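You operate a simulated robot arm through the tools that you are given. There is no shell and no other tool. Be economical: measure what you need, move in short steps, check, and stop when the job is done.

You are at the controls of a simulated robot arm. One attempt, no reset.

Task
Fold the divider in the small jig; put it in the white tray.
Fine: clamp down, then lever down to its stop and back, then clamp fully up.

Only the result counts: the job must be done as asked and must still hold three seconds after the hand-in. Knocking over, shifting, dropping, spilling or breaking anything else fails it. Flat cloth is picked up by pressing the open fingertips on it (5 to 10 N) and closing them slowly along it; thin cloth reads only 2 to 8 mm in the jaws.

Robot
A 7-joint arm with a two-finger parallel gripper, fixed in place. Base frame: the origin is at the foot of the arm, x ahead of it, y to its left, z up; the work surface is at about z = 0. Readings come in m, rad, newtons and seconds.
With the tool pointing down near the work surface it reaches from about 0.22 to 0.58 m from the base axis. Its first joint turns from -1.152 to 1.152 rad. Payload 2.5 kg.
The TCP is the grasp point between the finger pads, 0.023 m short of the fingertips. In the tool frame z runs along the fingers and y along their closing line. The gripper opens to 0.094 m. The fingers are 0.038 m wide and 0.01 m thick; the gripper's body (0.054 by 0.096 m) begins 0.039 m behind the TCP.
Orientation is that of the tool frame in the base frame, as a unit quaternion [x, y, z, w]. With the fingers straight down and closing along the base's y, the tool's x points along the base's -x, its y along +y and its z along -z.

Tools
- The arm moves only by the tool servo_tool. Its argument "moves" is a list that holds one entry, the list of rows, each a list of 7 numbers: the shift along the tool's x, y, z in m, then the turn, a rotation vector about the tool's x, y, z in rad, then the gripper command, from -1 (shut) to 1 (fully open), values between in proportion. In form: [[[x, y, z, rx, ry, rz, claw], ...]]. A call has 1 to 10 rows; each row shifts and turns the commanded pose from where the row before left it, along the tool's axes as they then stand. Each row takes 0.2 s and may step no farther than 0.05 m and 0.15 rad from the row before; otherwise, or with a gripper value out of range, the whole call is refused. Where a pose cannot be reached the arm comes as near as it can. A force on the tool above 60 N (or 10 N above the force at the start of the call, whichever is more), or a blocked arm, ends the call early, and 0.2 s more pass. The fingers move at their own pace (about 0.108 m/s each) and stop on an object; they squeeze with about 32 N. The grip force told is the motor's: it shows also when the fingers shut on nothing. Time passes only in rows, and 0.2 s behind the last, so rows that do not move let the fingers close. It gives the time, the measured TCP pose, the force on the tool (base axes), the opening and the grip force at its end, in the units of the frame above (readings bear some noise), and new pictures: "views" is both (left out), scene, wrist or none.
- Cameras (640 x 400 px; columns grow to the right, rows downward): "scene" is fixed at [0.0936, -0.3914, 0.5587]; the picture's right is [0.97, -0.23, 0.00], its down [-0.10, -0.42, -0.90] and it looks along [0.21, 0.88, -0.43] (base axes); focal length 318 px, centre (320, 200). "wrist" rides on the gripper at [0.086, 0.016, -0.075] in the tool frame; the picture's right is [-0.18, 0.98, 0.00], its down [-0.58, -0.11, -0.81] and it looks along [-0.79, -0.15, 0.59] (tool axes); focal length 243 px, centre (320, 200). There is no depth. A picture from a camera that has moved, and an enlarged one, comes with that camera's place and axes in the base frame and with its lens.
- zoom(camera, box): a new picture of the part [left, top, right, bottom] of that camera's present view, enlarged. No time passes.
- sign_off(): hands the job in; it is judged then, once.

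Work in short steps. Places have to be worked out from the pictures, the camera data and where the tool is seen: move nearer, look again, correct. Check each grasp and each placing, and mend what went wrong. You have 120 turns and 170 pictures in all, those below and enlarged ones among them. Open the gripper and draw the arm clear of the work before you hand the job in, unless the task says otherwise; then end with one line.

The tools are called as a command line: name --argument value ..., lists and objects as JSON in quotes. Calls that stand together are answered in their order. servo_tool: Moves the arm, as the interface text tells. Its arguments: {"type":"object","properties":{"moves":{"type":"array"},"views":{"type":"string","enum":["both","scene","wrist","none"]}},"required":["moves"]} The other tools are called the same way: zoom (camera, box) takes an enlarged picture of a part of a camera's view; sign_off () hands the job in.

At the start:

```text
time_s: 0.0
tcp_pos: [0.2305, 0.2901, 0.429]
tool_rot: [0.0, 1.0, 0.0, 0.001]
force: [-0.5, 0.0, 0.8]
grip_width: 0.0941
gripper_force: 0.1
```

scene: 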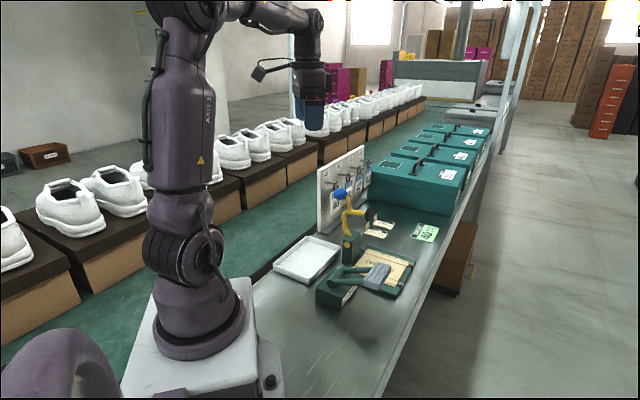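
wrist: 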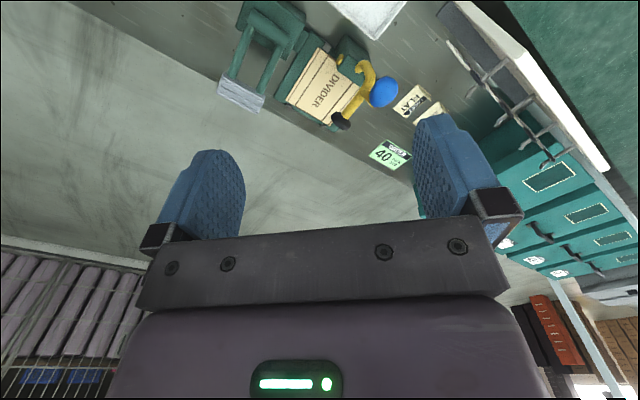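

The scene shows the jig with divider, a yellow clamp with blue ball, a grey-handled lever, and the tray. I'll enlarge these first.

zoom --camera "scene" --box '[260, 140, 460, 320]'

zoom --camera "wrist" --box '[200, 0, 480, 180]'

```text
2.22 times, centred on (360, 230) of scene
camera zoom: at [0.0936, -0.3914, 0.5587], right [0.97, -0.23, 0.0], down [-0.1, -0.42, -0.9], along [0.21, 0.88, -0.43], focal length 707 px, centre (231, 133)
```

zoom: 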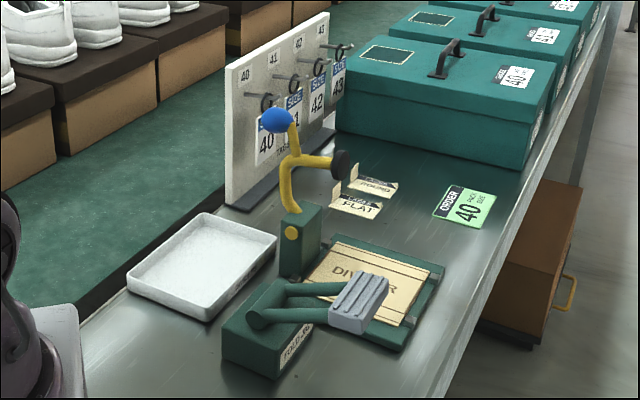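

```text
2.22 times, centred on (340, 90) of wrist
camera zoom: at [0.1449, 0.3071, 0.5031], right [0.18, 0.98, 0.0], down [0.58, -0.11, 0.81], along [0.79, -0.15, -0.59], focal length 539 px, centre (276, 444)
```

zoom: 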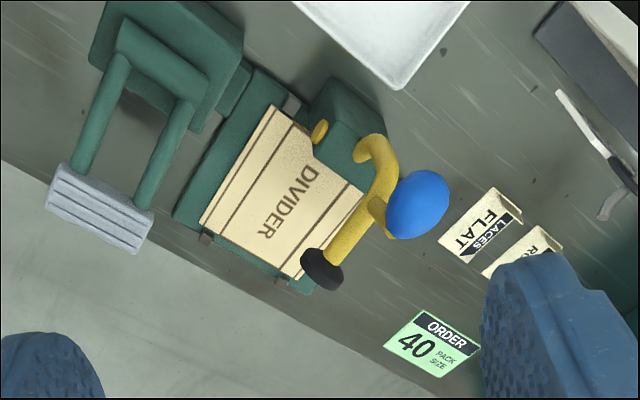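

I estimate the ball at about (0.33, 0.36, 0.20), the clamp pivot at about (0.34, 0.31, 0.07), and the lever handle at about (0.347, 0.129, 0.105). The jig is turned about 45°, so I'll rotate the tool to match and take another view.

servo_tool --moves '[[[0, 0, 0, 0, 0, 0.128, 1], [0, 0, 0, 0, 0, 0.128, 1], [0, 0, 0, 0, 0, 0.128, 1], [0, 0, 0, 0, 0, 0.128, 1], [0, 0, 0, 0, 0, 0.128, 1], [0, 0, 0, 0, 0, 0.128, 1], [0, 0, 0, 0, 0, 0, 1]]]' --views "wrist"

```text
time_s: 1.6
tcp_pos: [0.2309, 0.2901, 0.4291]
tool_rot: [0.376, 0.927, 0.0, 0.0]
force: [-0.4, 0.0, -0.3]
grip_width: 0.0944
gripper_force: 0.0
camera wrist: at [0.1807, 0.3624, 0.5032], right [0.82, 0.58, 0.0], down [0.34, -0.48, 0.81], along [0.47, -0.66, -0.59], focal length 243 px, centre (320, 200)
```

wrist: 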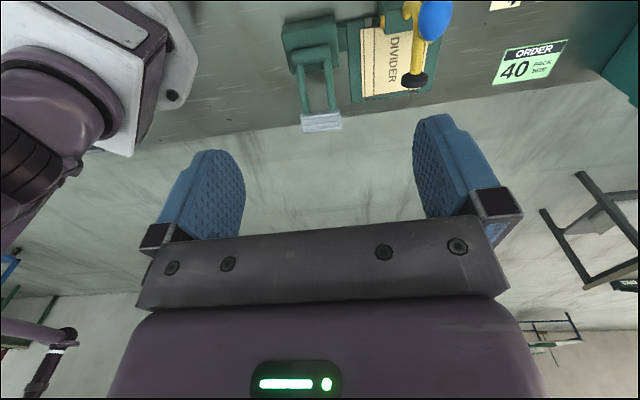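

The jig is now aligned with the picture axes. I'll zoom in on it.

zoom --camera "wrist" --box '[270, 0, 470, 140]'

```text
2.86 times, centred on (370, 70) of wrist
camera zoom: at [0.1807, 0.3624, 0.5032], right [0.82, 0.58, 0.0], down [0.34, -0.48, 0.81], along [0.47, -0.66, -0.59], focal length 693 px, centre (177, 571)
```

zoom: 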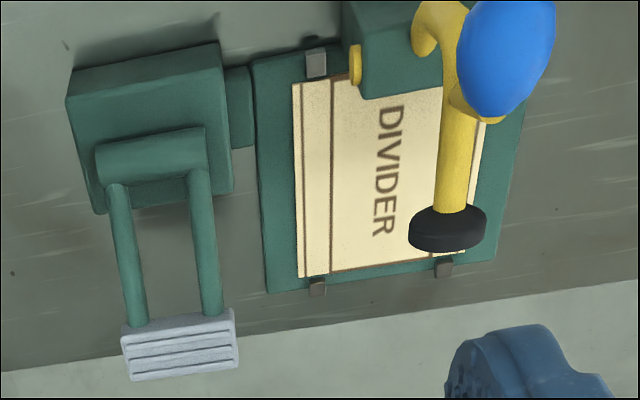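

The ball is at about (0.332, 0.357, 0.202). I'll move above it at z≈0.31 and look.

servo_tool --moves '[[[-0.006, 0.03, 0.02, 0, 0, 0, 1], [-0.007, 0.03, 0.03, 0, 0, 0, 1], [-0.007, 0.03, 0.03, 0, 0, 0, 1], [-0.006, 0.028, 0.03, 0, 0, 0, 1], [0, 0, 0, 0, 0, 0, 1]]]'

```text
time_s: 2.8
tcp_pos: [0.3305, 0.3586, 0.3171]
tool_rot: [0.375, 0.927, 0.0, 0.0]
force: [0.8, 0.2, -0.5]
grip_width: 0.094
gripper_force: 0.0
camera wrist: at [0.2801, 0.43, 0.3913], right [0.81, 0.58, 0.0], down [0.34, -0.48, 0.81], along [0.47, -0.66, -0.59], focal length 243 px, centre (320, 200)
```

scene: 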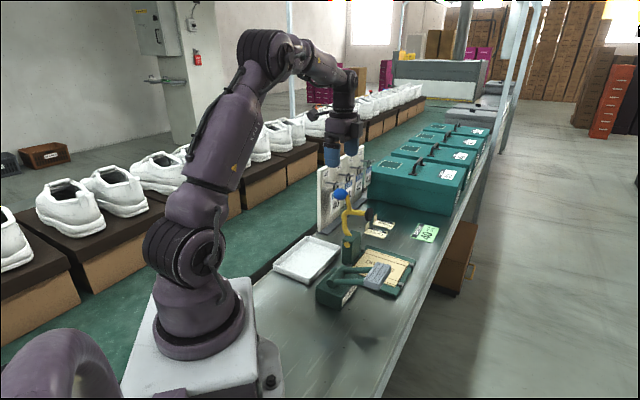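
wrist: 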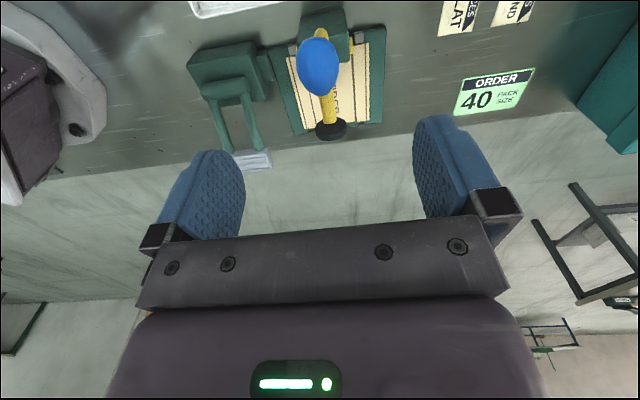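

The ball lies right under the TCP, so I'll descend to its height.

servo_tool --moves '[[[0, 0, 0.03, 0, 0, 0, 1], [0, 0, 0.03, 0, 0, 0, 1], [0, 0, 0.03, 0, 0, 0, 1], [0, 0, 0.022, 0, 0, 0, 1], [0, 0, 0, 0, 0, 0, 1]]]'

zoom --camera "scene" --box '[290, 120, 450, 320]'

```text
time_s: 4.0
tcp_pos: [0.3296, 0.3573, 0.2053]
tool_rot: [0.375, 0.927, 0.0, 0.0]
force: [-0.8, 0.3, 0.3]
grip_width: 0.0941
gripper_force: 0.1
camera wrist: at [0.2795, 0.4302, 0.2805], right [0.82, 0.58, 0.0], down [0.34, -0.48, 0.81], along [0.47, -0.66, -0.59], focal length 243 px, centre (320, 200)
```

scene: 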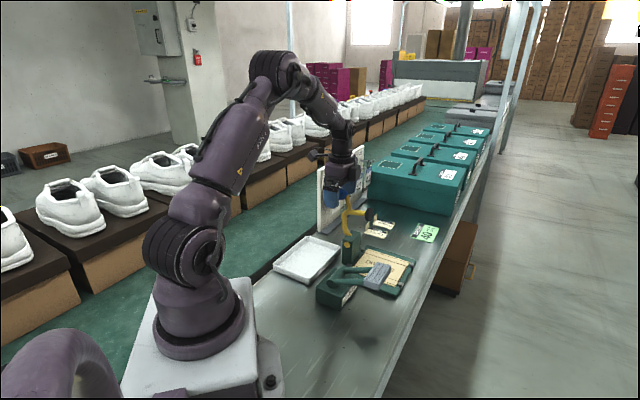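
wrist: 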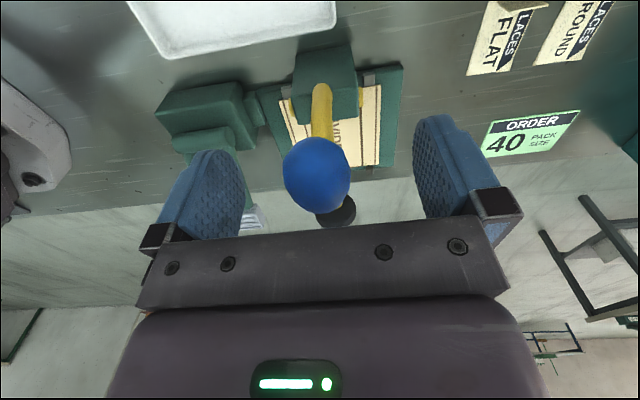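

```text
2.00 times, centred on (370, 220) of scene
camera zoom: at [0.0936, -0.3914, 0.5587], right [0.97, -0.23, 0.0], down [-0.1, -0.42, -0.9], along [0.21, 0.88, -0.43], focal length 637 px, centre (220, 160)
```

zoom: 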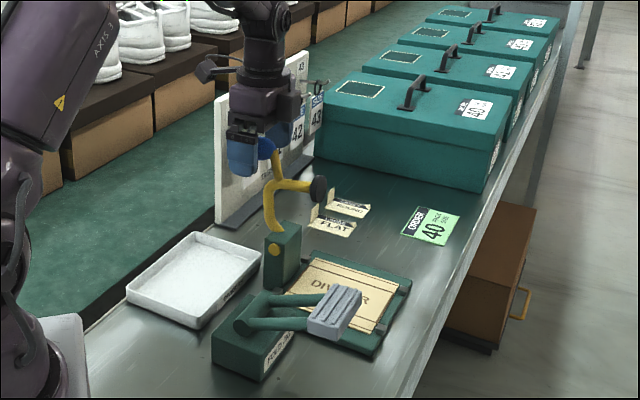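

The TCP is centred on the ball. I'll close gently and read the width.

servo_tool --moves '[[[0, 0, 0, 0, 0, 0, 0], [0, 0, 0, 0, 0, 0, -0.4], [0, 0, 0, 0, 0, 0, -1], [0, 0, 0, 0, 0, 0, -1], [0, 0, 0, 0, 0, 0, -1]]]' --views "wrist"

```text
time_s: 5.2
tcp_pos: [0.3291, 0.3577, 0.2062]
tool_rot: [0.375, 0.927, -0.003, -0.001]
force: [-17.0, -18.4, 5.7]
grip_width: 0.0319
gripper_force: 45.2
camera wrist: at [0.2788, 0.4296, 0.2802], right [0.81, 0.58, -0.01], down [0.35, -0.48, 0.81], along [0.47, -0.66, -0.59], focal length 243 px, centre (320, 200)
```

wrist: 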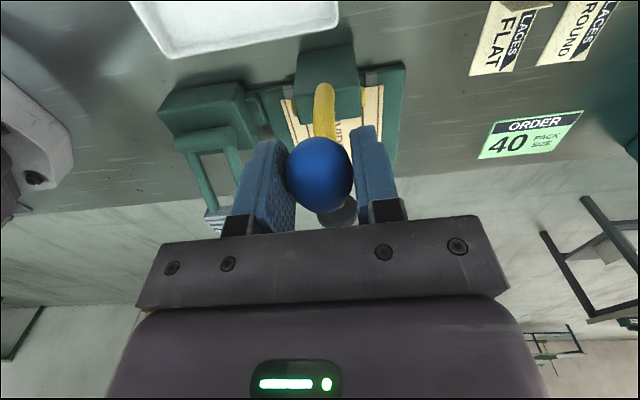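

I have the ball (32 mm), with about a 25 N side load along -e2. I'll ease 2 mm sideways and begin the arc about the pivot with a small step.

servo_tool --moves '[[[0, -0.002, 0, 0, 0, 0, -1], [-0.0067, 0, -0.0018, 0, 0, 0, -1], [-0.0067, 0, -0.0016, 0, 0, 0, -1], [0, 0, 0, 0, 0, 0, -1]]]' --views "scene"

```text
time_s: 6.2
tcp_pos: [0.3384, 0.3469, 0.2091]
tool_rot: [0.374, 0.927, -0.001, -0.002]
force: [-15.8, -2.4, -5.7]
grip_width: 0.0322
gripper_force: 45.0
```

scene: 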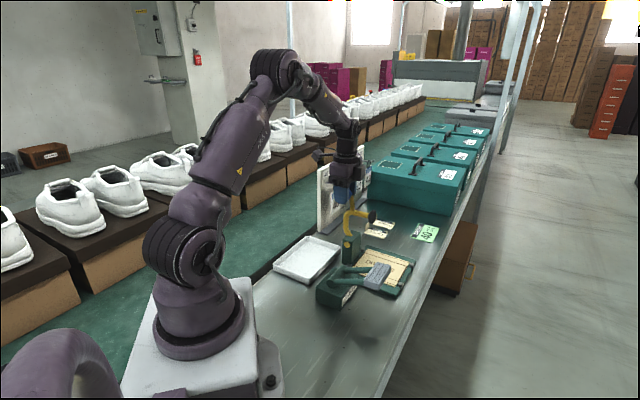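

The clamp moves with moderate force. I'll continue the arc, with another 1 mm of side relief.

servo_tool --moves '[[[-0.0137, -0.001, -0.001, 0, 0, 0, -1], [-0.014, 0, -0.0002, 0, 0, 0, -1], [-0.0138, 0, 0.001, 0, 0, 0, -1], [-0.0139, 0, 0.0021, 0, 0, 0, -1], [0, 0, 0, 0, 0, 0, -1]]]' --views "scene"

zoom --camera "scene" --box '[290, 140, 450, 320]'

```text
time_s: 7.4
tcp_pos: [0.3788, 0.3066, 0.2078]
tool_rot: [0.374, 0.927, 0.0, 0.001]
force: [-14.8, -5.2, 9.2]
grip_width: 0.032
gripper_force: 45.0
```

scene: 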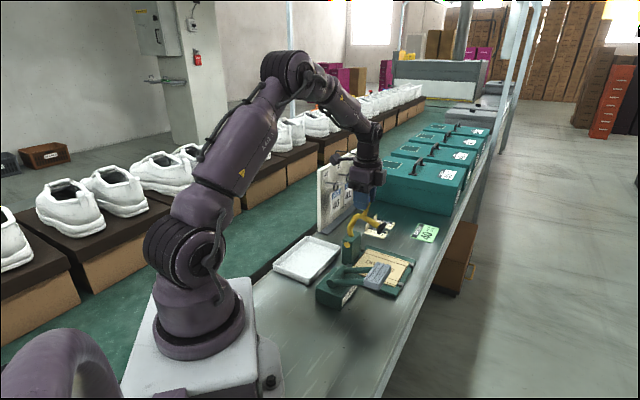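

```text
2.22 times, centred on (370, 230) of scene
camera zoom: at [0.0935, -0.3914, 0.5587], right [0.97, -0.23, 0.0], down [-0.1, -0.42, -0.9], along [0.21, 0.88, -0.43], focal length 707 px, centre (209, 133)
```

zoom: 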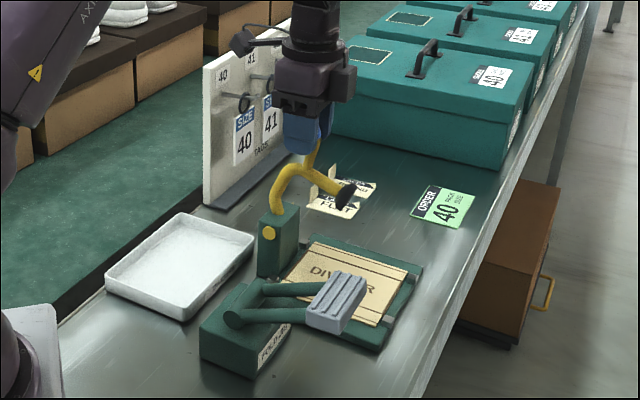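

It's tracking well. I'll continue down the arc.

servo_tool --moves '[[[-0.0134, -0.001, 0.0034, 0, 0, 0, -1], [-0.013, 0, 0.0048, 0, 0, 0, -1], [-0.0124, 0, 0.006, 0, 0, 0, -1], [-0.012, 0, 0.0073, 0, 0, 0, -1], [-0.011, 0, 0.0084, 0, 0, 0, -1], [0, 0, 0, 0, 0, 0, -1]]]' --views "scene"

zoom --camera "scene" --box '[290, 140, 450, 320]'

```text
time_s: 8.8
tcp_pos: [0.4238, 0.2619, 0.1794]
tool_rot: [0.374, 0.927, -0.001, 0.001]
force: [-3.7, -2.5, 12.6]
grip_width: 0.0318
gripper_force: 45.1
```

scene: 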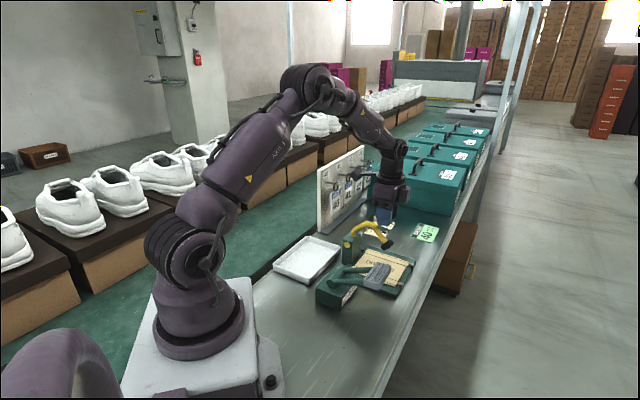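

```text
2.22 times, centred on (370, 230) of scene
camera zoom: at [0.0935, -0.3914, 0.5587], right [0.97, -0.23, 0.0], down [-0.1, -0.42, -0.9], along [0.21, 0.88, -0.43], focal length 707 px, centre (209, 133)
```

zoom: 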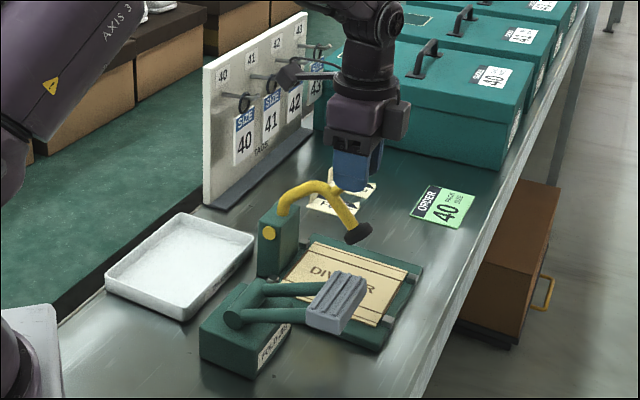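

The angle is about 40°. I'll continue until the pad contacts, in smaller batches.

servo_tool --moves '[[[-0.0102, 0, 0.0094, 0, 0, 0, -1], [-0.0092, 0, 0.0106, 0, 0, 0, -1], [-0.0081, 0, 0.0112, 0, 0, 0, -1], [-0.0035, 0, 0.006, 0, 0, 0, -1], [0, 0, 0, 0, 0, 0, -1]]]' --views "scene"

zoom --camera "scene" --box '[290, 140, 450, 320]'

```text
time_s: 10.0
tcp_pos: [0.4457, 0.2411, 0.1416]
tool_rot: [0.374, 0.927, -0.001, 0.001]
force: [-7.3, -12.8, 11.4]
grip_width: 0.032
gripper_force: 45.3
```

scene: 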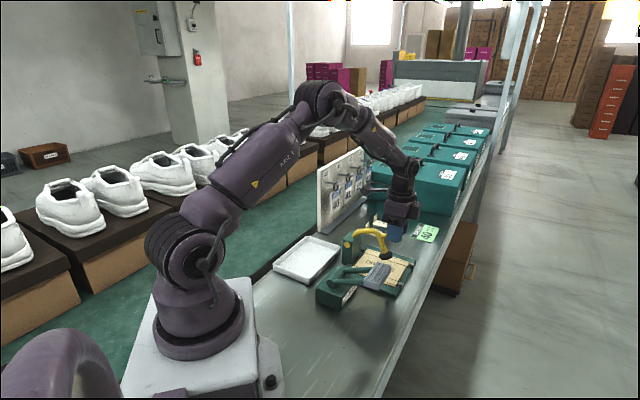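

```text
2.22 times, centred on (370, 230) of scene
camera zoom: at [0.0935, -0.3914, 0.5587], right [0.97, -0.23, 0.0], down [-0.1, -0.42, -0.9], along [0.21, 0.88, -0.43], focal length 707 px, centre (209, 133)
```

zoom: 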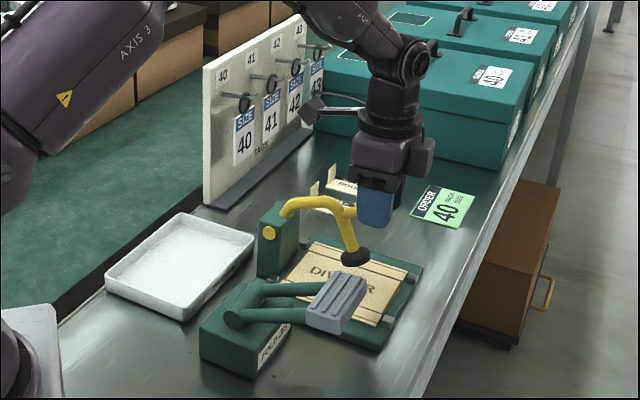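

The pad is close above the divider. I'll continue in small steps until the force rises.

servo_tool --moves '[[[-0.003, 0, 0.006, 0, 0, 0, -1], [-0.003, 0, 0.0065, 0, 0, 0, -1], [-0.0025, 0, 0.0065, 0, 0, 0, -1], [0, 0, 0, 0, 0, 0, -1]]]' --views "scene"

zoom --camera "scene" --box '[330, 200, 450, 300]'

```text
time_s: 11.0
tcp_pos: [0.4497, 0.2349, 0.1235]
tool_rot: [0.374, 0.927, -0.001, 0.001]
force: [-4.1, -22.1, 14.1]
grip_width: 0.0321
gripper_force: 45.3
```

scene: 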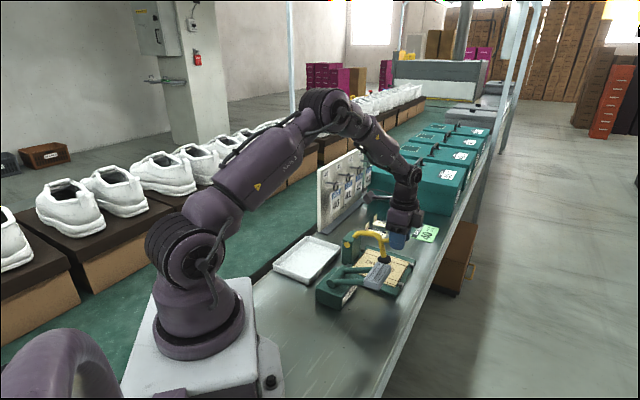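

```text
4.00 times, centred on (390, 250) of scene
camera zoom: at [0.0935, -0.3914, 0.5587], right [0.97, -0.23, 0.0], down [-0.1, -0.42, -0.9], along [0.21, 0.88, -0.43], focal length 1273 px, centre (40, 0)
```

zoom: 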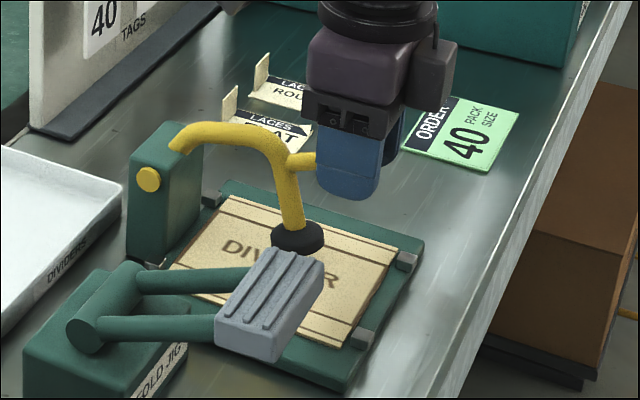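

The pad isn't quite touching yet. I'll relieve the side load (about 19 N along -e2) and continue down.

servo_tool --moves '[[[-0.002, -0.0015, 0.006, 0, 0, 0, -1], [-0.0015, 0, 0.006, 0, 0, 0, -1], [-0.001, 0, 0.006, 0, 0, 0, -1], [0, 0, 0, 0, 0, 0, -1]]]' --views "scene"

zoom --camera "scene" --box '[330, 200, 450, 300]'

```text
time_s: 12.0
tcp_pos: [0.455, 0.2308, 0.1048]
tool_rot: [0.376, 0.927, 0.001, 0.003]
force: [12.8, -14.5, 10.7]
grip_width: 0.0319
gripper_force: 44.7
```

scene: 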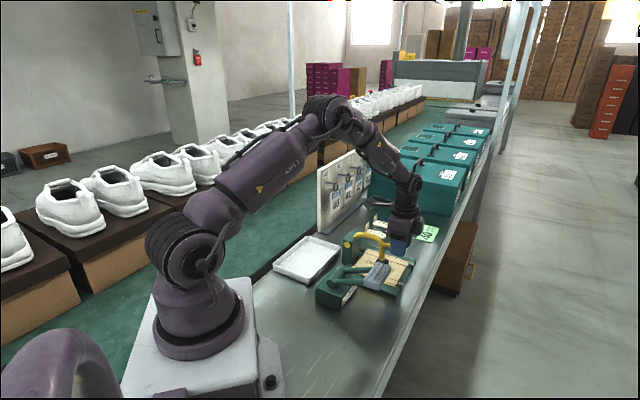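

```text
4.00 times, centred on (390, 250) of scene
camera zoom: at [0.0935, -0.3914, 0.5587], right [0.97, -0.23, 0.0], down [-0.1, -0.42, -0.9], along [0.21, 0.88, -0.43], focal length 1273 px, centre (40, 0)
```

zoom: 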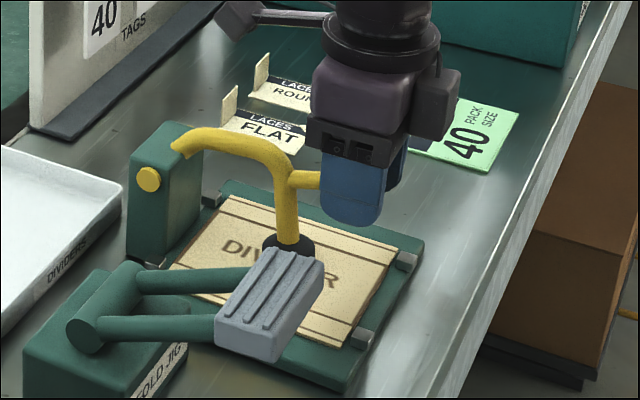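

The pad is nearly down at about 75°. I'll continue with small z steps.

servo_tool --moves '[[[-0.0015, 0, 0.005, 0, 0, 0, -1], [-0.001, 0, 0.005, 0, 0, 0, -1], [0, 0, 0, 0, 0, 0, -1]]]' --views "wrist"

zoom --camera "scene" --box '[330, 200, 450, 300]'

```text
time_s: 12.8
tcp_pos: [0.4549, 0.2314, 0.0947]
tool_rot: [0.374, 0.927, 0.001, 0.0]
force: [9.9, -8.3, 11.6]
grip_width: 0.032
gripper_force: 45.1
camera wrist: at [0.4053, 0.3024, 0.1693], right [0.81, 0.58, 0.0], down [0.34, -0.48, 0.81], along [0.47, -0.66, -0.59], focal length 243 px, centre (320, 200)
```

wrist: 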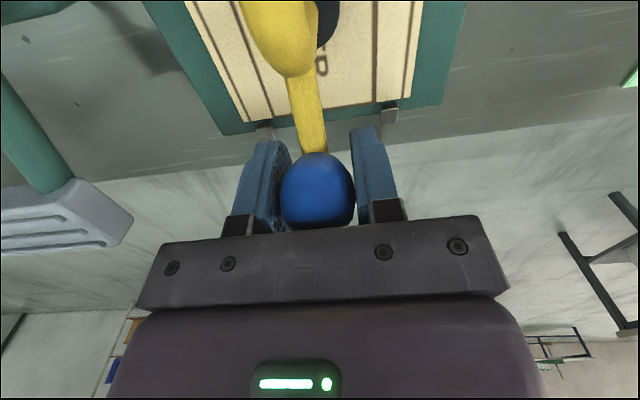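

```text
4.00 times, centred on (390, 250) of scene
camera zoom: at [0.0935, -0.3914, 0.5587], right [0.97, -0.23, 0.0], down [-0.1, -0.42, -0.9], along [0.21, 0.88, -0.43], focal length 1273 px, centre (40, 0)
```

zoom: 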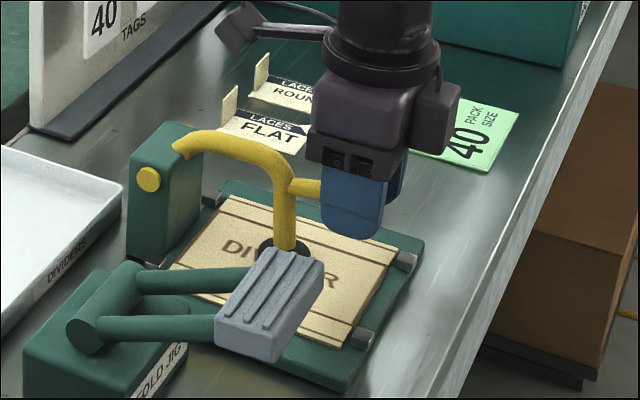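

It's still moving freely. I'll keep going until it stops.

servo_tool --moves '[[[-0.001, 0, 0.005, 0, 0, 0, -1], [-0.0005, 0, 0.005, 0, 0, 0, -1], [0, 0, 0, 0, 0, 0, -1]]]' --views "none"

zoom --camera "scene" --box '[330, 200, 450, 300]'

```text
time_s: 13.6
tcp_pos: [0.4553, 0.2295, 0.0874]
tool_rot: [0.374, 0.927, 0.002, 0.002]
force: [-6.3, -8.9, 34.8]
grip_width: 0.0319
gripper_force: 45.3
```

```text
4.00 times, centred on (390, 250) of scene
camera zoom: at [0.0934, -0.3915, 0.5587], right [0.97, -0.23, 0.0], down [-0.1, -0.42, -0.9], along [0.21, 0.88, -0.43], focal length 1273 px, centre (40, 0)
```

zoom: 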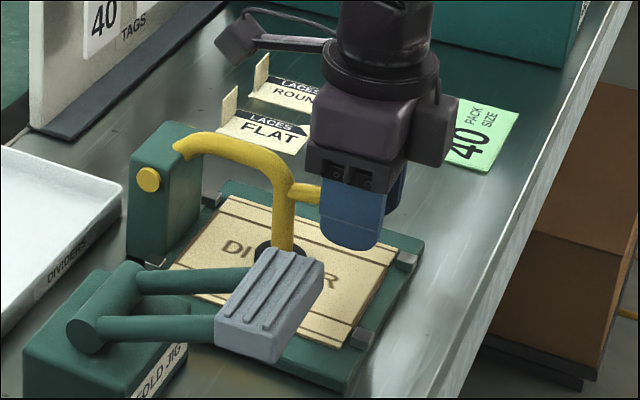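

The force jumped to 35 N, so it looks like the stop. I'll push a little more to confirm.

servo_tool --moves '[[[0, 0, 0.003, 0, 0, 0, -1], [0, 0, 0, 0, 0, 0, -1]]]' --views "none"

```text
time_s: 14.2
tcp_pos: [0.4554, 0.2313, 0.0833]
tool_rot: [0.374, 0.927, 0.0, 0.0]
force: [-15.7, -9.5, 34.1]
grip_width: 0.0318
gripper_force: 44.8
```

servo_tool --moves '[[[0, 0, 0.003, 0, 0, 0, -1], [0, 0, 0.002, 0, 0, 0, -1], [0, 0, 0, 0, 0, 0, -1]]]' --views "wrist"

zoom --camera "scene" --box '[330, 200, 450, 300]'

```text
time_s: 14.8
tcp_pos: [0.4557, 0.2304, 0.0812]
tool_rot: [0.373, 0.928, 0.0, -0.001]
force: [-10.9, -4.1, 13.3]
grip_width: 0.0321
gripper_force: 44.9
stopped in row 2: the force on the tool passed its limit (the readings are from after the stop); the commanded pose is now the measured one
camera wrist: at [0.4058, 0.3019, 0.1553], right [0.81, 0.58, 0.0], down [0.34, -0.48, 0.81], along [0.47, -0.66, -0.59], focal length 243 px, centre (320, 200)
```

wrist: 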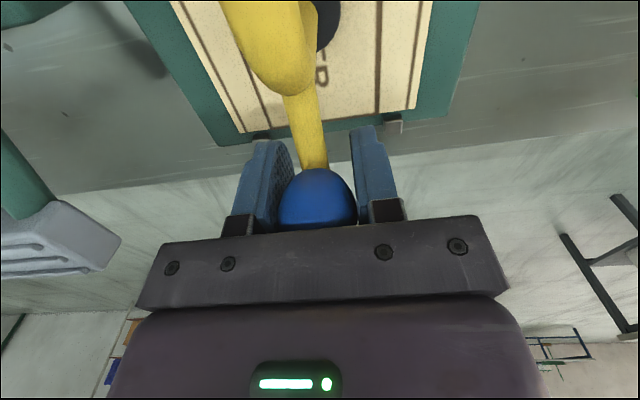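

```text
4.00 times, centred on (390, 250) of scene
camera zoom: at [0.0935, -0.3914, 0.5587], right [0.97, -0.23, 0.0], down [-0.1, -0.42, -0.9], along [0.21, 0.88, -0.43], focal length 1273 px, centre (40, 0)
```

zoom: 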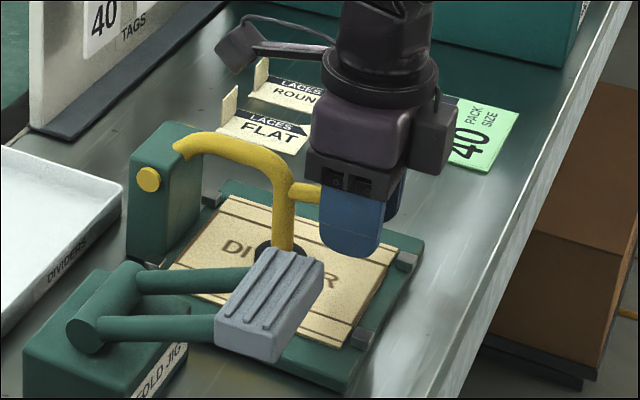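

The clamp is at its stop and the fingers slid a little down the ball. I'll release and rise, then check that it stays down.

servo_tool --moves '[[[0, 0, 0, 0, 0, 0, 0], [0, 0, 0, 0, 0, 0, 0.2], [0, 0, -0.03, 0, 0, 0, 0.2], [0, 0, -0.04, 0, 0, 0, 0.2], [0, 0, -0.04, 0, 0, 0, 0.2], [0, 0, 0, 0, 0, 0, 0]]]' --views "wrist"

zoom --camera "scene" --box '[310, 180, 450, 320]'

```text
time_s: 16.2
tcp_pos: [0.4561, 0.2292, 0.1918]
tool_rot: [0.374, 0.927, 0.0, -0.001]
force: [0.0, -0.5, -0.3]
grip_width: 0.0471
gripper_force: 0.1
camera wrist: at [0.4053, 0.3017, 0.2654], right [0.82, 0.58, 0.0], down [0.34, -0.48, 0.81], along [0.47, -0.66, -0.59], focal length 243 px, centre (320, 200)
```

wrist: 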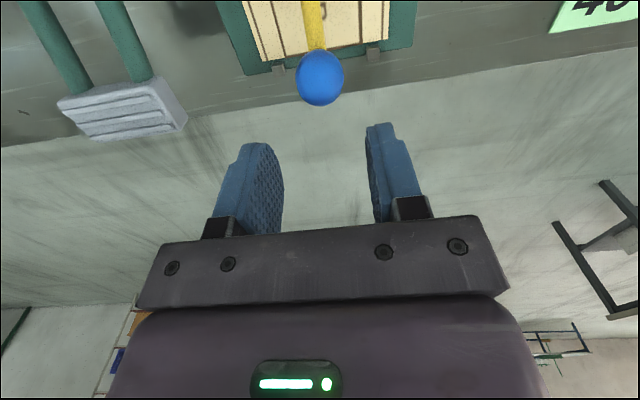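

```text
2.86 times, centred on (380, 250) of scene
camera zoom: at [0.0936, -0.3914, 0.5587], right [0.97, -0.23, 0.0], down [-0.1, -0.42, -0.9], along [0.21, 0.88, -0.43], focal length 910 px, centre (149, 57)
```

zoom: 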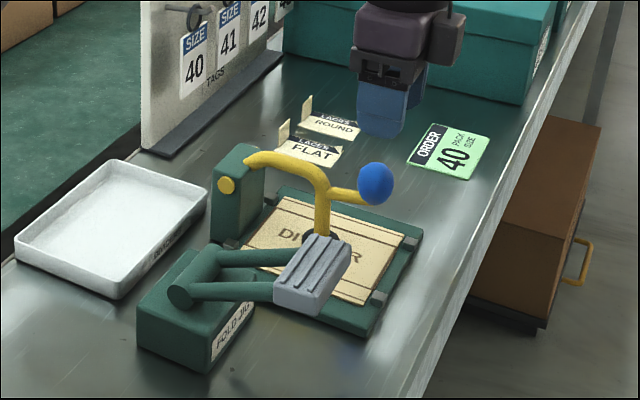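

The clamp stays down. Now I'll move above the lever handle, about (0.347, 0.131, 0.105), at the same height and with the gripper open.

servo_tool --moves '[[[0.0, -0.036, -0.01, 0, 0, 0, 1], [0.004, -0.037, 0, 0, 0, 0, 1], [0.003, -0.037, 0, 0, 0, 0, 1], [0.003, -0.0364, 0, 0, 0, 0, 1], [0, 0, 0, 0, 0, 0, 1]]]' --views "both"

```text
time_s: 17.4
tcp_pos: [0.3468, 0.1318, 0.2028]
tool_rot: [0.375, 0.927, 0.001, -0.001]
force: [-0.2, -0.1, 0.3]
grip_width: 0.094
gripper_force: 0.1
camera wrist: at [0.2964, 0.2043, 0.2758], right [0.82, 0.58, 0.0], down [0.34, -0.48, 0.81], along [0.47, -0.66, -0.59], focal length 243 px, centre (320, 200)
```

scene: 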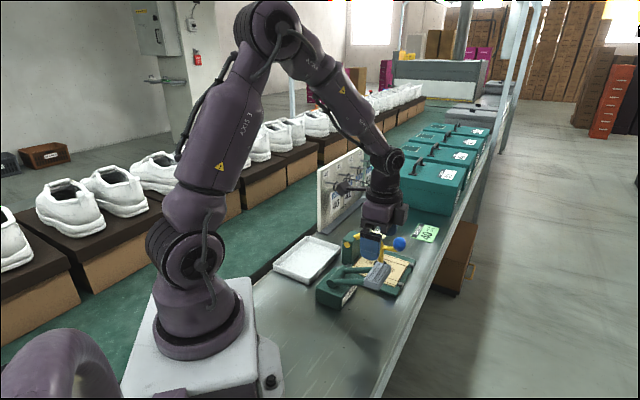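
wrist: 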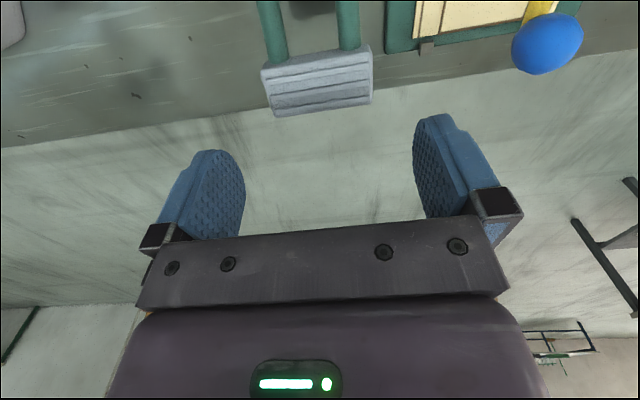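

The handle is centred at about (0.3475, 0.128), roughly 77 mm wide along the closing line, so it fits the 94 mm opening. I'll shift 2–3 mm and descend to z≈0.115, watching the force.

servo_tool --moves '[[[-0.003, -0.002, 0.02, 0, 0, 0, 1], [0, 0, 0.025, 0, 0, 0, 1], [0, 0, 0.02, 0, 0, 0, 1], [0, 0, 0, 0, 0, 0, 1]]]' --views "wrist"

zoom --camera "scene" --box '[310, 180, 450, 320]'

```text
time_s: 18.4
tcp_pos: [0.348, 0.129, 0.1346]
tool_rot: [0.375, 0.927, 0.001, -0.001]
force: [1.0, -0.2, 0.6]
grip_width: 0.0941
gripper_force: 0.1
camera wrist: at [0.2978, 0.1999, 0.2094], right [0.82, 0.58, 0.0], down [0.34, -0.48, 0.81], along [0.47, -0.66, -0.59], focal length 243 px, centre (320, 200)
```

wrist: 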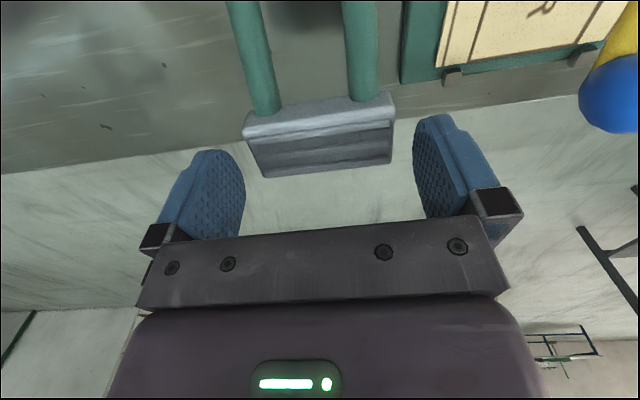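

```text
2.86 times, centred on (380, 250) of scene
camera zoom: at [0.0936, -0.3914, 0.5587], right [0.97, -0.23, 0.0], down [-0.1, -0.42, -0.9], along [0.21, 0.88, -0.43], focal length 910 px, centre (149, 57)
```

zoom: 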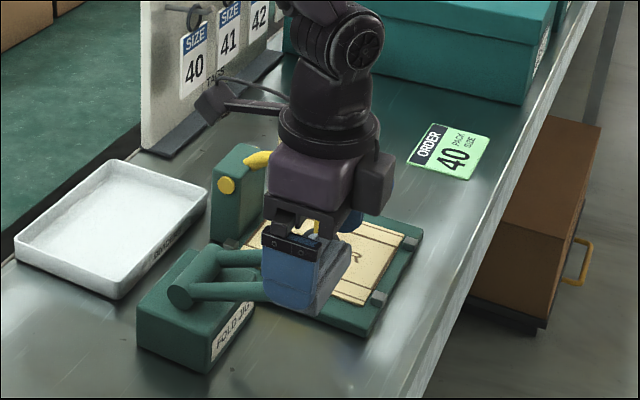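

The handle is centred between the fingers. I'll descend the last 22 mm and close.

servo_tool --moves '[[[0, 0, 0.012, 0, 0, 0, 1], [0, 0, 0.01, 0, 0, 0, 1], [0, 0, 0, 0, 0, 0, 0.6], [0, 0, 0, 0, 0, 0, 0.3], [0, 0, 0, 0, 0, 0, 0.3]]]' --views "wrist"

```text
time_s: 19.6
tcp_pos: [0.3491, 0.1278, 0.1145]
tool_rot: [0.375, 0.927, 0.001, 0.0]
force: [5.1, 6.1, -6.1]
grip_width: 0.076
gripper_force: 45.0
camera wrist: at [0.2989, 0.1995, 0.1878], right [0.82, 0.58, 0.0], down [0.34, -0.48, 0.81], along [0.47, -0.66, -0.59], focal length 243 px, centre (320, 200)
```

wrist: 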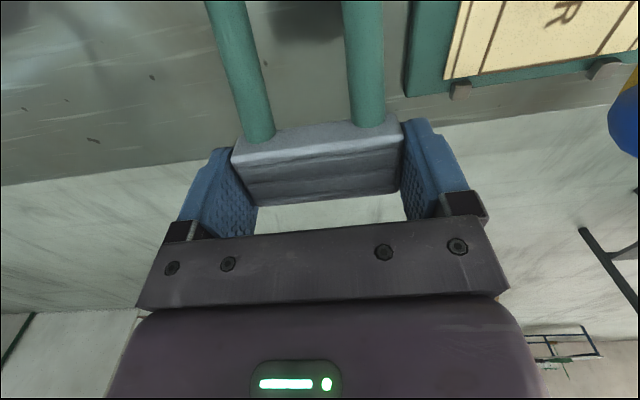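

I've gripped the handle (76 mm). I'll lower it along its arc about the pivot at about (e1 0.048, z 0.065).

servo_tool --moves '[[[-0.003, 0, 0.009, 0, 0, 0, 0.3], [-0.0025, 0, 0.009, 0, 0, 0, 0.3], [-0.002, 0, 0.009, 0, 0, 0, 0.3], [0, 0, 0, 0, 0, 0, 0.3]]]' --views "none"

zoom --camera "scene" --box '[310, 180, 450, 320]'

```text
time_s: 20.6
tcp_pos: [0.3546, 0.1225, 0.0879]
tool_rot: [0.376, 0.927, 0.001, 0.001]
force: [2.6, 3.5, 14.9]
grip_width: 0.0758
gripper_force: 44.9
```

```text
2.86 times, centred on (380, 250) of scene
camera zoom: at [0.0935, -0.3914, 0.5587], right [0.97, -0.23, 0.0], down [-0.1, -0.42, -0.9], along [0.21, 0.88, -0.43], focal length 910 px, centre (149, 57)
```

zoom: 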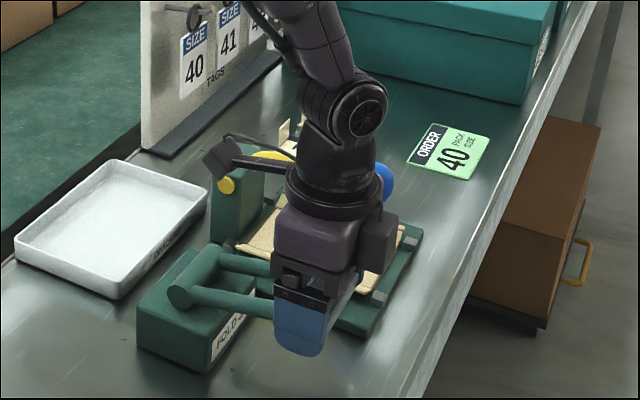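

The lever goes down with about 15 N, and the flap seems to be rising. I'll continue.

servo_tool --moves '[[[-0.001, 0, 0.009, 0, 0, 0, 0.3], [0, 0, 0.009, 0, 0, 0, 0.3], [0.0008, 0, 0.009, 0, 0, 0, 0.3], [0, 0, 0, 0, 0, 0, 0.3]]]' --views "wrist"

zoom --camera "scene" --box '[310, 180, 450, 320]'

```text
time_s: 21.6
tcp_pos: [0.3548, 0.1216, 0.06]
tool_rot: [0.375, 0.927, 0.001, 0.002]
force: [12.7, -10.0, 11.8]
grip_width: 0.076
gripper_force: 44.9
camera wrist: at [0.305, 0.1937, 0.1331], right [0.82, 0.58, 0.0], down [0.34, -0.48, 0.81], along [0.47, -0.66, -0.59], focal length 243 px, centre (320, 200)
```

wrist: 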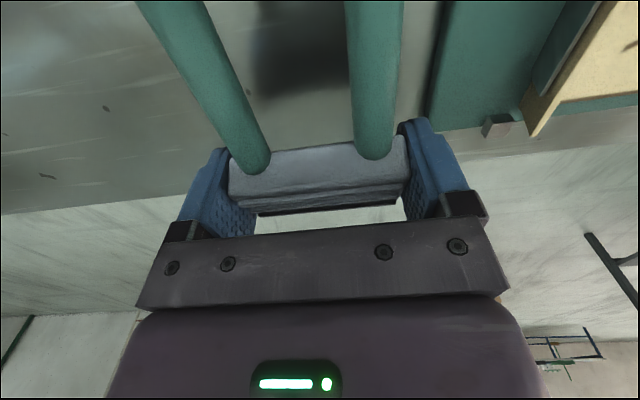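

```text
2.86 times, centred on (380, 250) of scene
camera zoom: at [0.0935, -0.3914, 0.5587], right [0.97, -0.23, 0.0], down [-0.1, -0.42, -0.9], along [0.21, 0.88, -0.43], focal length 910 px, centre (149, 57)
```

zoom: 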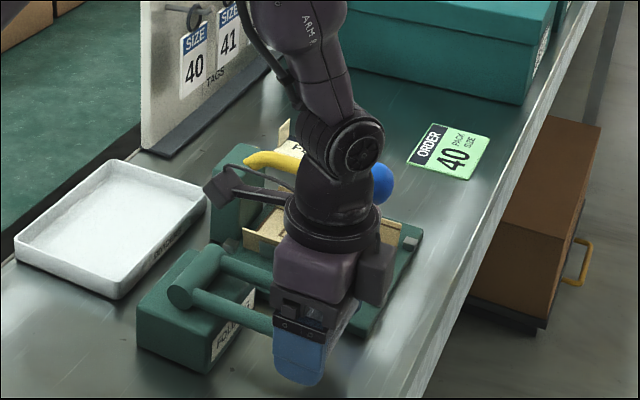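

The flaps are folding up. I'll continue down, easing toward +e1.

servo_tool --moves '[[[-0.001, 0, 0.007, 0, 0, 0, 0.3], [0.001, 0, 0.007, 0, 0, 0, 0.3], [0, 0, 0, 0, 0, 0, 0.3]]]' --views "wrist"

zoom --camera "scene" --box '[310, 180, 450, 320]'

```text
time_s: 22.4
tcp_pos: [0.3537, 0.1238, 0.0457]
tool_rot: [0.375, 0.927, 0.002, 0.001]
force: [3.5, -3.7, 20.1]
grip_width: 0.076
gripper_force: 44.9
camera wrist: at [0.3032, 0.1952, 0.1196], right [0.82, 0.58, 0.0], down [0.34, -0.48, 0.8], along [0.47, -0.66, -0.59], focal length 243 px, centre (320, 200)
```

wrist: 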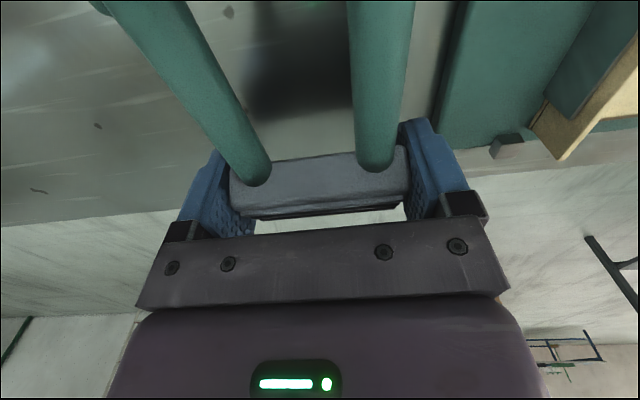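

```text
2.86 times, centred on (380, 250) of scene
camera zoom: at [0.0935, -0.3914, 0.5587], right [0.97, -0.23, 0.0], down [-0.1, -0.42, -0.9], along [0.21, 0.88, -0.43], focal length 910 px, centre (149, 57)
```

zoom: 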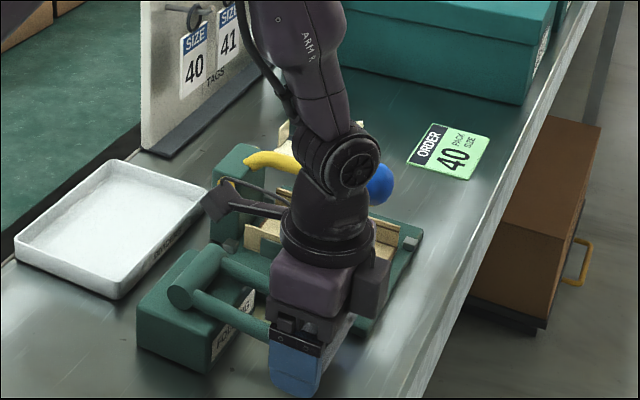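

It's still moving with no stop yet. The wrist camera is near the lever arms but clear of them, so I'll take a small further step.

servo_tool --moves '[[[0.001, 0, 0.006, 0, 0, 0, 0.3], [0, 0, 0, 0, 0, 0, 0.3]]]' --views "wrist"

zoom --camera "scene" --box '[310, 200, 410, 300]'

```text
time_s: 23.0
tcp_pos: [0.3532, 0.1233, 0.0411]
tool_rot: [0.374, 0.927, 0.001, 0.0]
force: [-3.1, -5.1, 34.9]
grip_width: 0.0763
gripper_force: 45.2
camera wrist: at [0.3027, 0.1954, 0.1138], right [0.81, 0.58, 0.0], down [0.34, -0.48, 0.81], along [0.47, -0.66, -0.59], focal length 243 px, centre (320, 200)
```

wrist: 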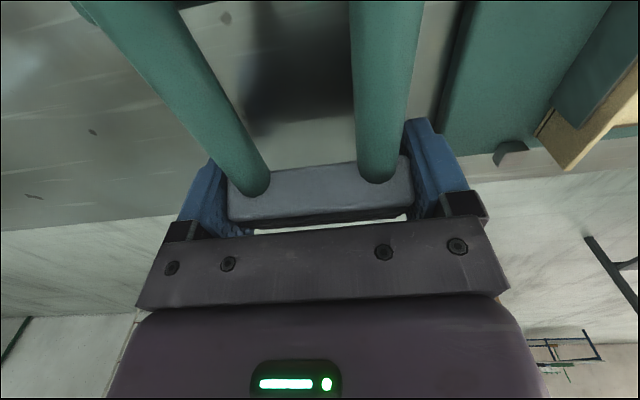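

```text
4.00 times, centred on (360, 250) of scene
camera zoom: at [0.0934, -0.3914, 0.5587], right [0.97, -0.23, 0.0], down [-0.1, -0.42, -0.9], along [0.21, 0.88, -0.43], focal length 1273 px, centre (160, 0)
```

zoom: 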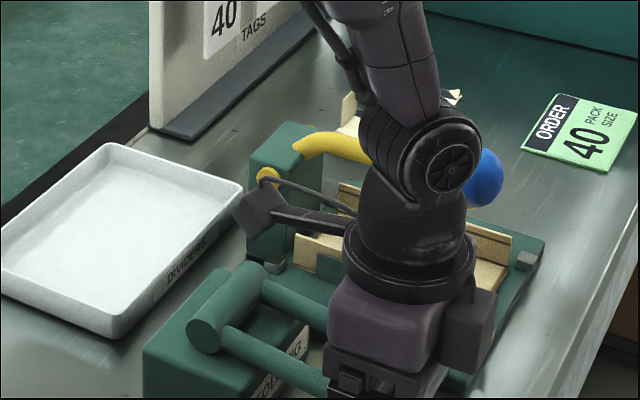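

The force jumped to 35 N and the flaps look upright, so it's likely the stop. I'll press a bit further to make sure.

servo_tool --moves '[[[0, 0, 0.003, 0, 0, 0, 0.3], [0, 0, 0.003, 0, 0, 0, 0.3], [0, 0, 0, 0, 0, 0, 0.3]]]' --views "wrist"

zoom --camera "scene" --box '[310, 200, 410, 300]'

```text
time_s: 23.8
tcp_pos: [0.3539, 0.1236, 0.0319]
tool_rot: [0.376, 0.927, 0.0, 0.0]
force: [-8.4, -3.9, 34.4]
grip_width: 0.0764
gripper_force: 44.6
camera wrist: at [0.3031, 0.1956, 0.1071], right [0.82, 0.58, 0.0], down [0.34, -0.48, 0.81], along [0.47, -0.66, -0.59], focal length 243 px, centre (320, 200)
```

wrist: 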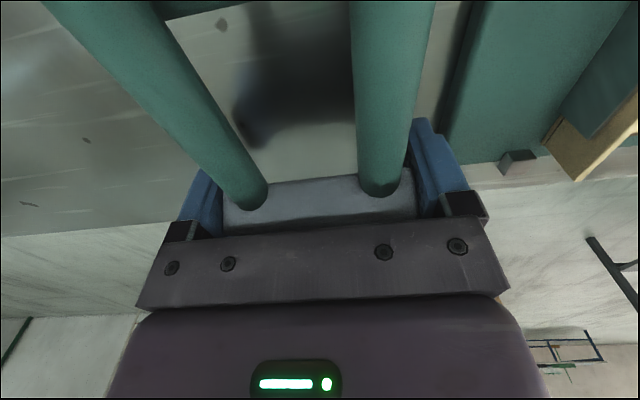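

```text
4.00 times, centred on (360, 250) of scene
camera zoom: at [0.0934, -0.3914, 0.5587], right [0.97, -0.23, 0.0], down [-0.1, -0.42, -0.9], along [0.21, 0.88, -0.43], focal length 1273 px, centre (160, 0)
```

zoom: 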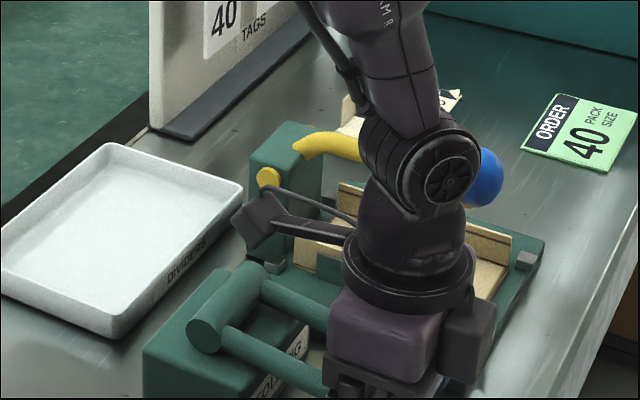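

The lever didn't move further; the fingers are sliding on the handle at their friction limit of about 34 N. To be sure of the stop I'll release, rise, and then press the handle from above with closed fingertips.

servo_tool --moves '[[[0, 0, 0, 0, 0, 0, 1], [0, 0, 0, 0, 0, 0, 1], [0, 0, -0.03, 0, 0, 0, 1], [0, 0, -0.04, 0, 0, 0, 1], [0, 0, -0.01, 0, 0, 0, 0], [0, 0, 0, 0, 0, 0, -1], [0, 0, 0, 0, 0, 0, -1]]]' --views "wrist"

zoom --camera "scene" --box '[310, 200, 430, 300]'

```text
time_s: 25.4
tcp_pos: [0.353, 0.1234, 0.1136]
tool_rot: [0.376, 0.927, 0.001, -0.001]
force: [11.3, 12.8, -33.2]
grip_width: 0.0761
gripper_force: 45.3
camera wrist: at [0.3025, 0.1961, 0.187], right [0.82, 0.58, 0.0], down [0.34, -0.48, 0.8], along [0.47, -0.66, -0.59], focal length 243 px, centre (320, 200)
```

wrist: 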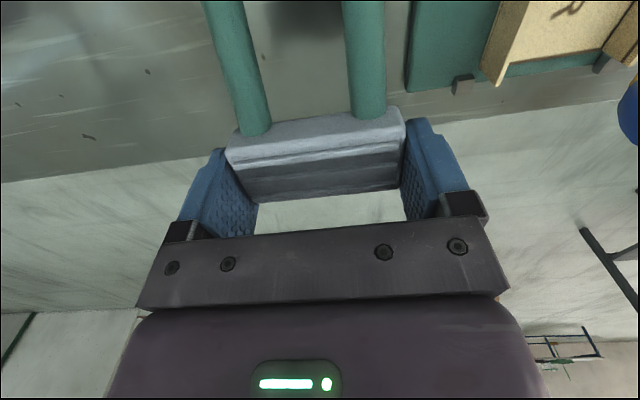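

```text
4.00 times, centred on (370, 250) of scene
camera zoom: at [0.0937, -0.3913, 0.5587], right [0.97, -0.23, 0.0], down [-0.1, -0.42, -0.9], along [0.21, 0.88, -0.43], focal length 1273 px, centre (120, 0)
```

zoom: 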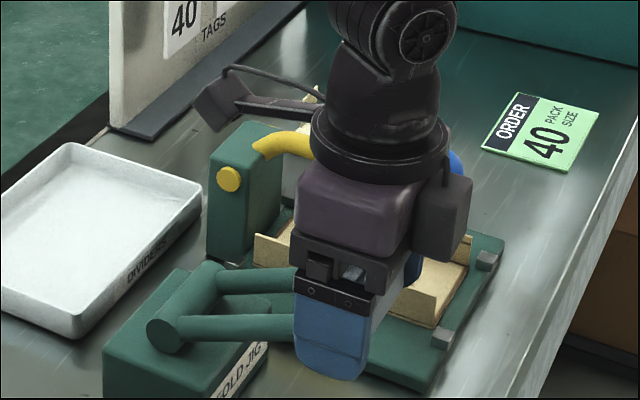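

The lever has come back up and the flaps stay folded. I'll release and rise to inspect.

servo_tool --moves '[[[0, 0, 0, 0, 0, 0, 1], [0, 0, 0, 0, 0, 0, 1], [0, 0, 0, 0, 0, 0, 1], [0, 0, -0.04, 0, 0, 0, 1], [0.02, 0, -0.05, 0, 0, 0, 1], [0.03, 0, -0.03, 0, 0, 0, 1], [0, 0, 0, 0, 0, 0, 1]]]' --views "wrist"

zoom --camera "scene" --box '[310, 180, 430, 300]'

zoom --camera "wrist" --box '[260, 0, 500, 130]'

```text
refused: row 5 steps farther than a row can; nothing moved
```

```text
3.33 times, centred on (370, 240) of scene
camera zoom: at [0.0937, -0.3913, 0.5587], right [0.97, -0.23, 0.0], down [-0.1, -0.42, -0.9], along [0.21, 0.88, -0.43], focal length 1061 px, centre (153, 67)
```

zoom: 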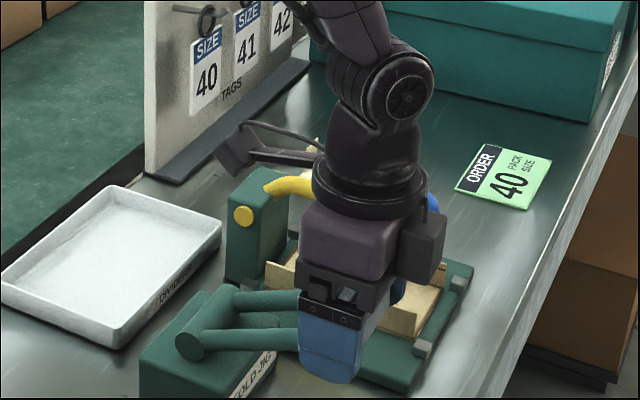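

```text
2.67 times, centred on (380, 65) of wrist
camera zoom: at [0.3025, 0.1961, 0.187], right [0.82, 0.58, 0.0], down [0.34, -0.48, 0.8], along [0.47, -0.66, -0.59], focal length 647 px, centre (160, 560)
```

zoom: 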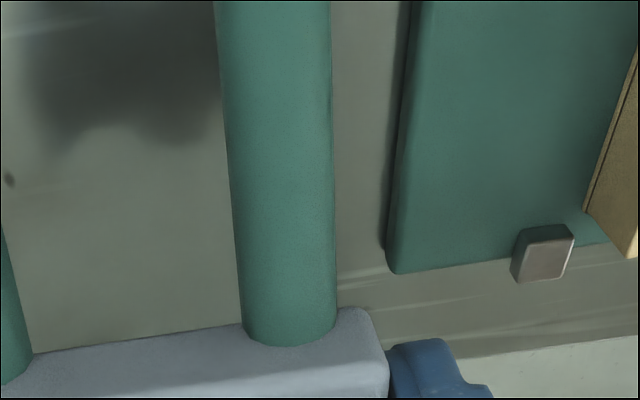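

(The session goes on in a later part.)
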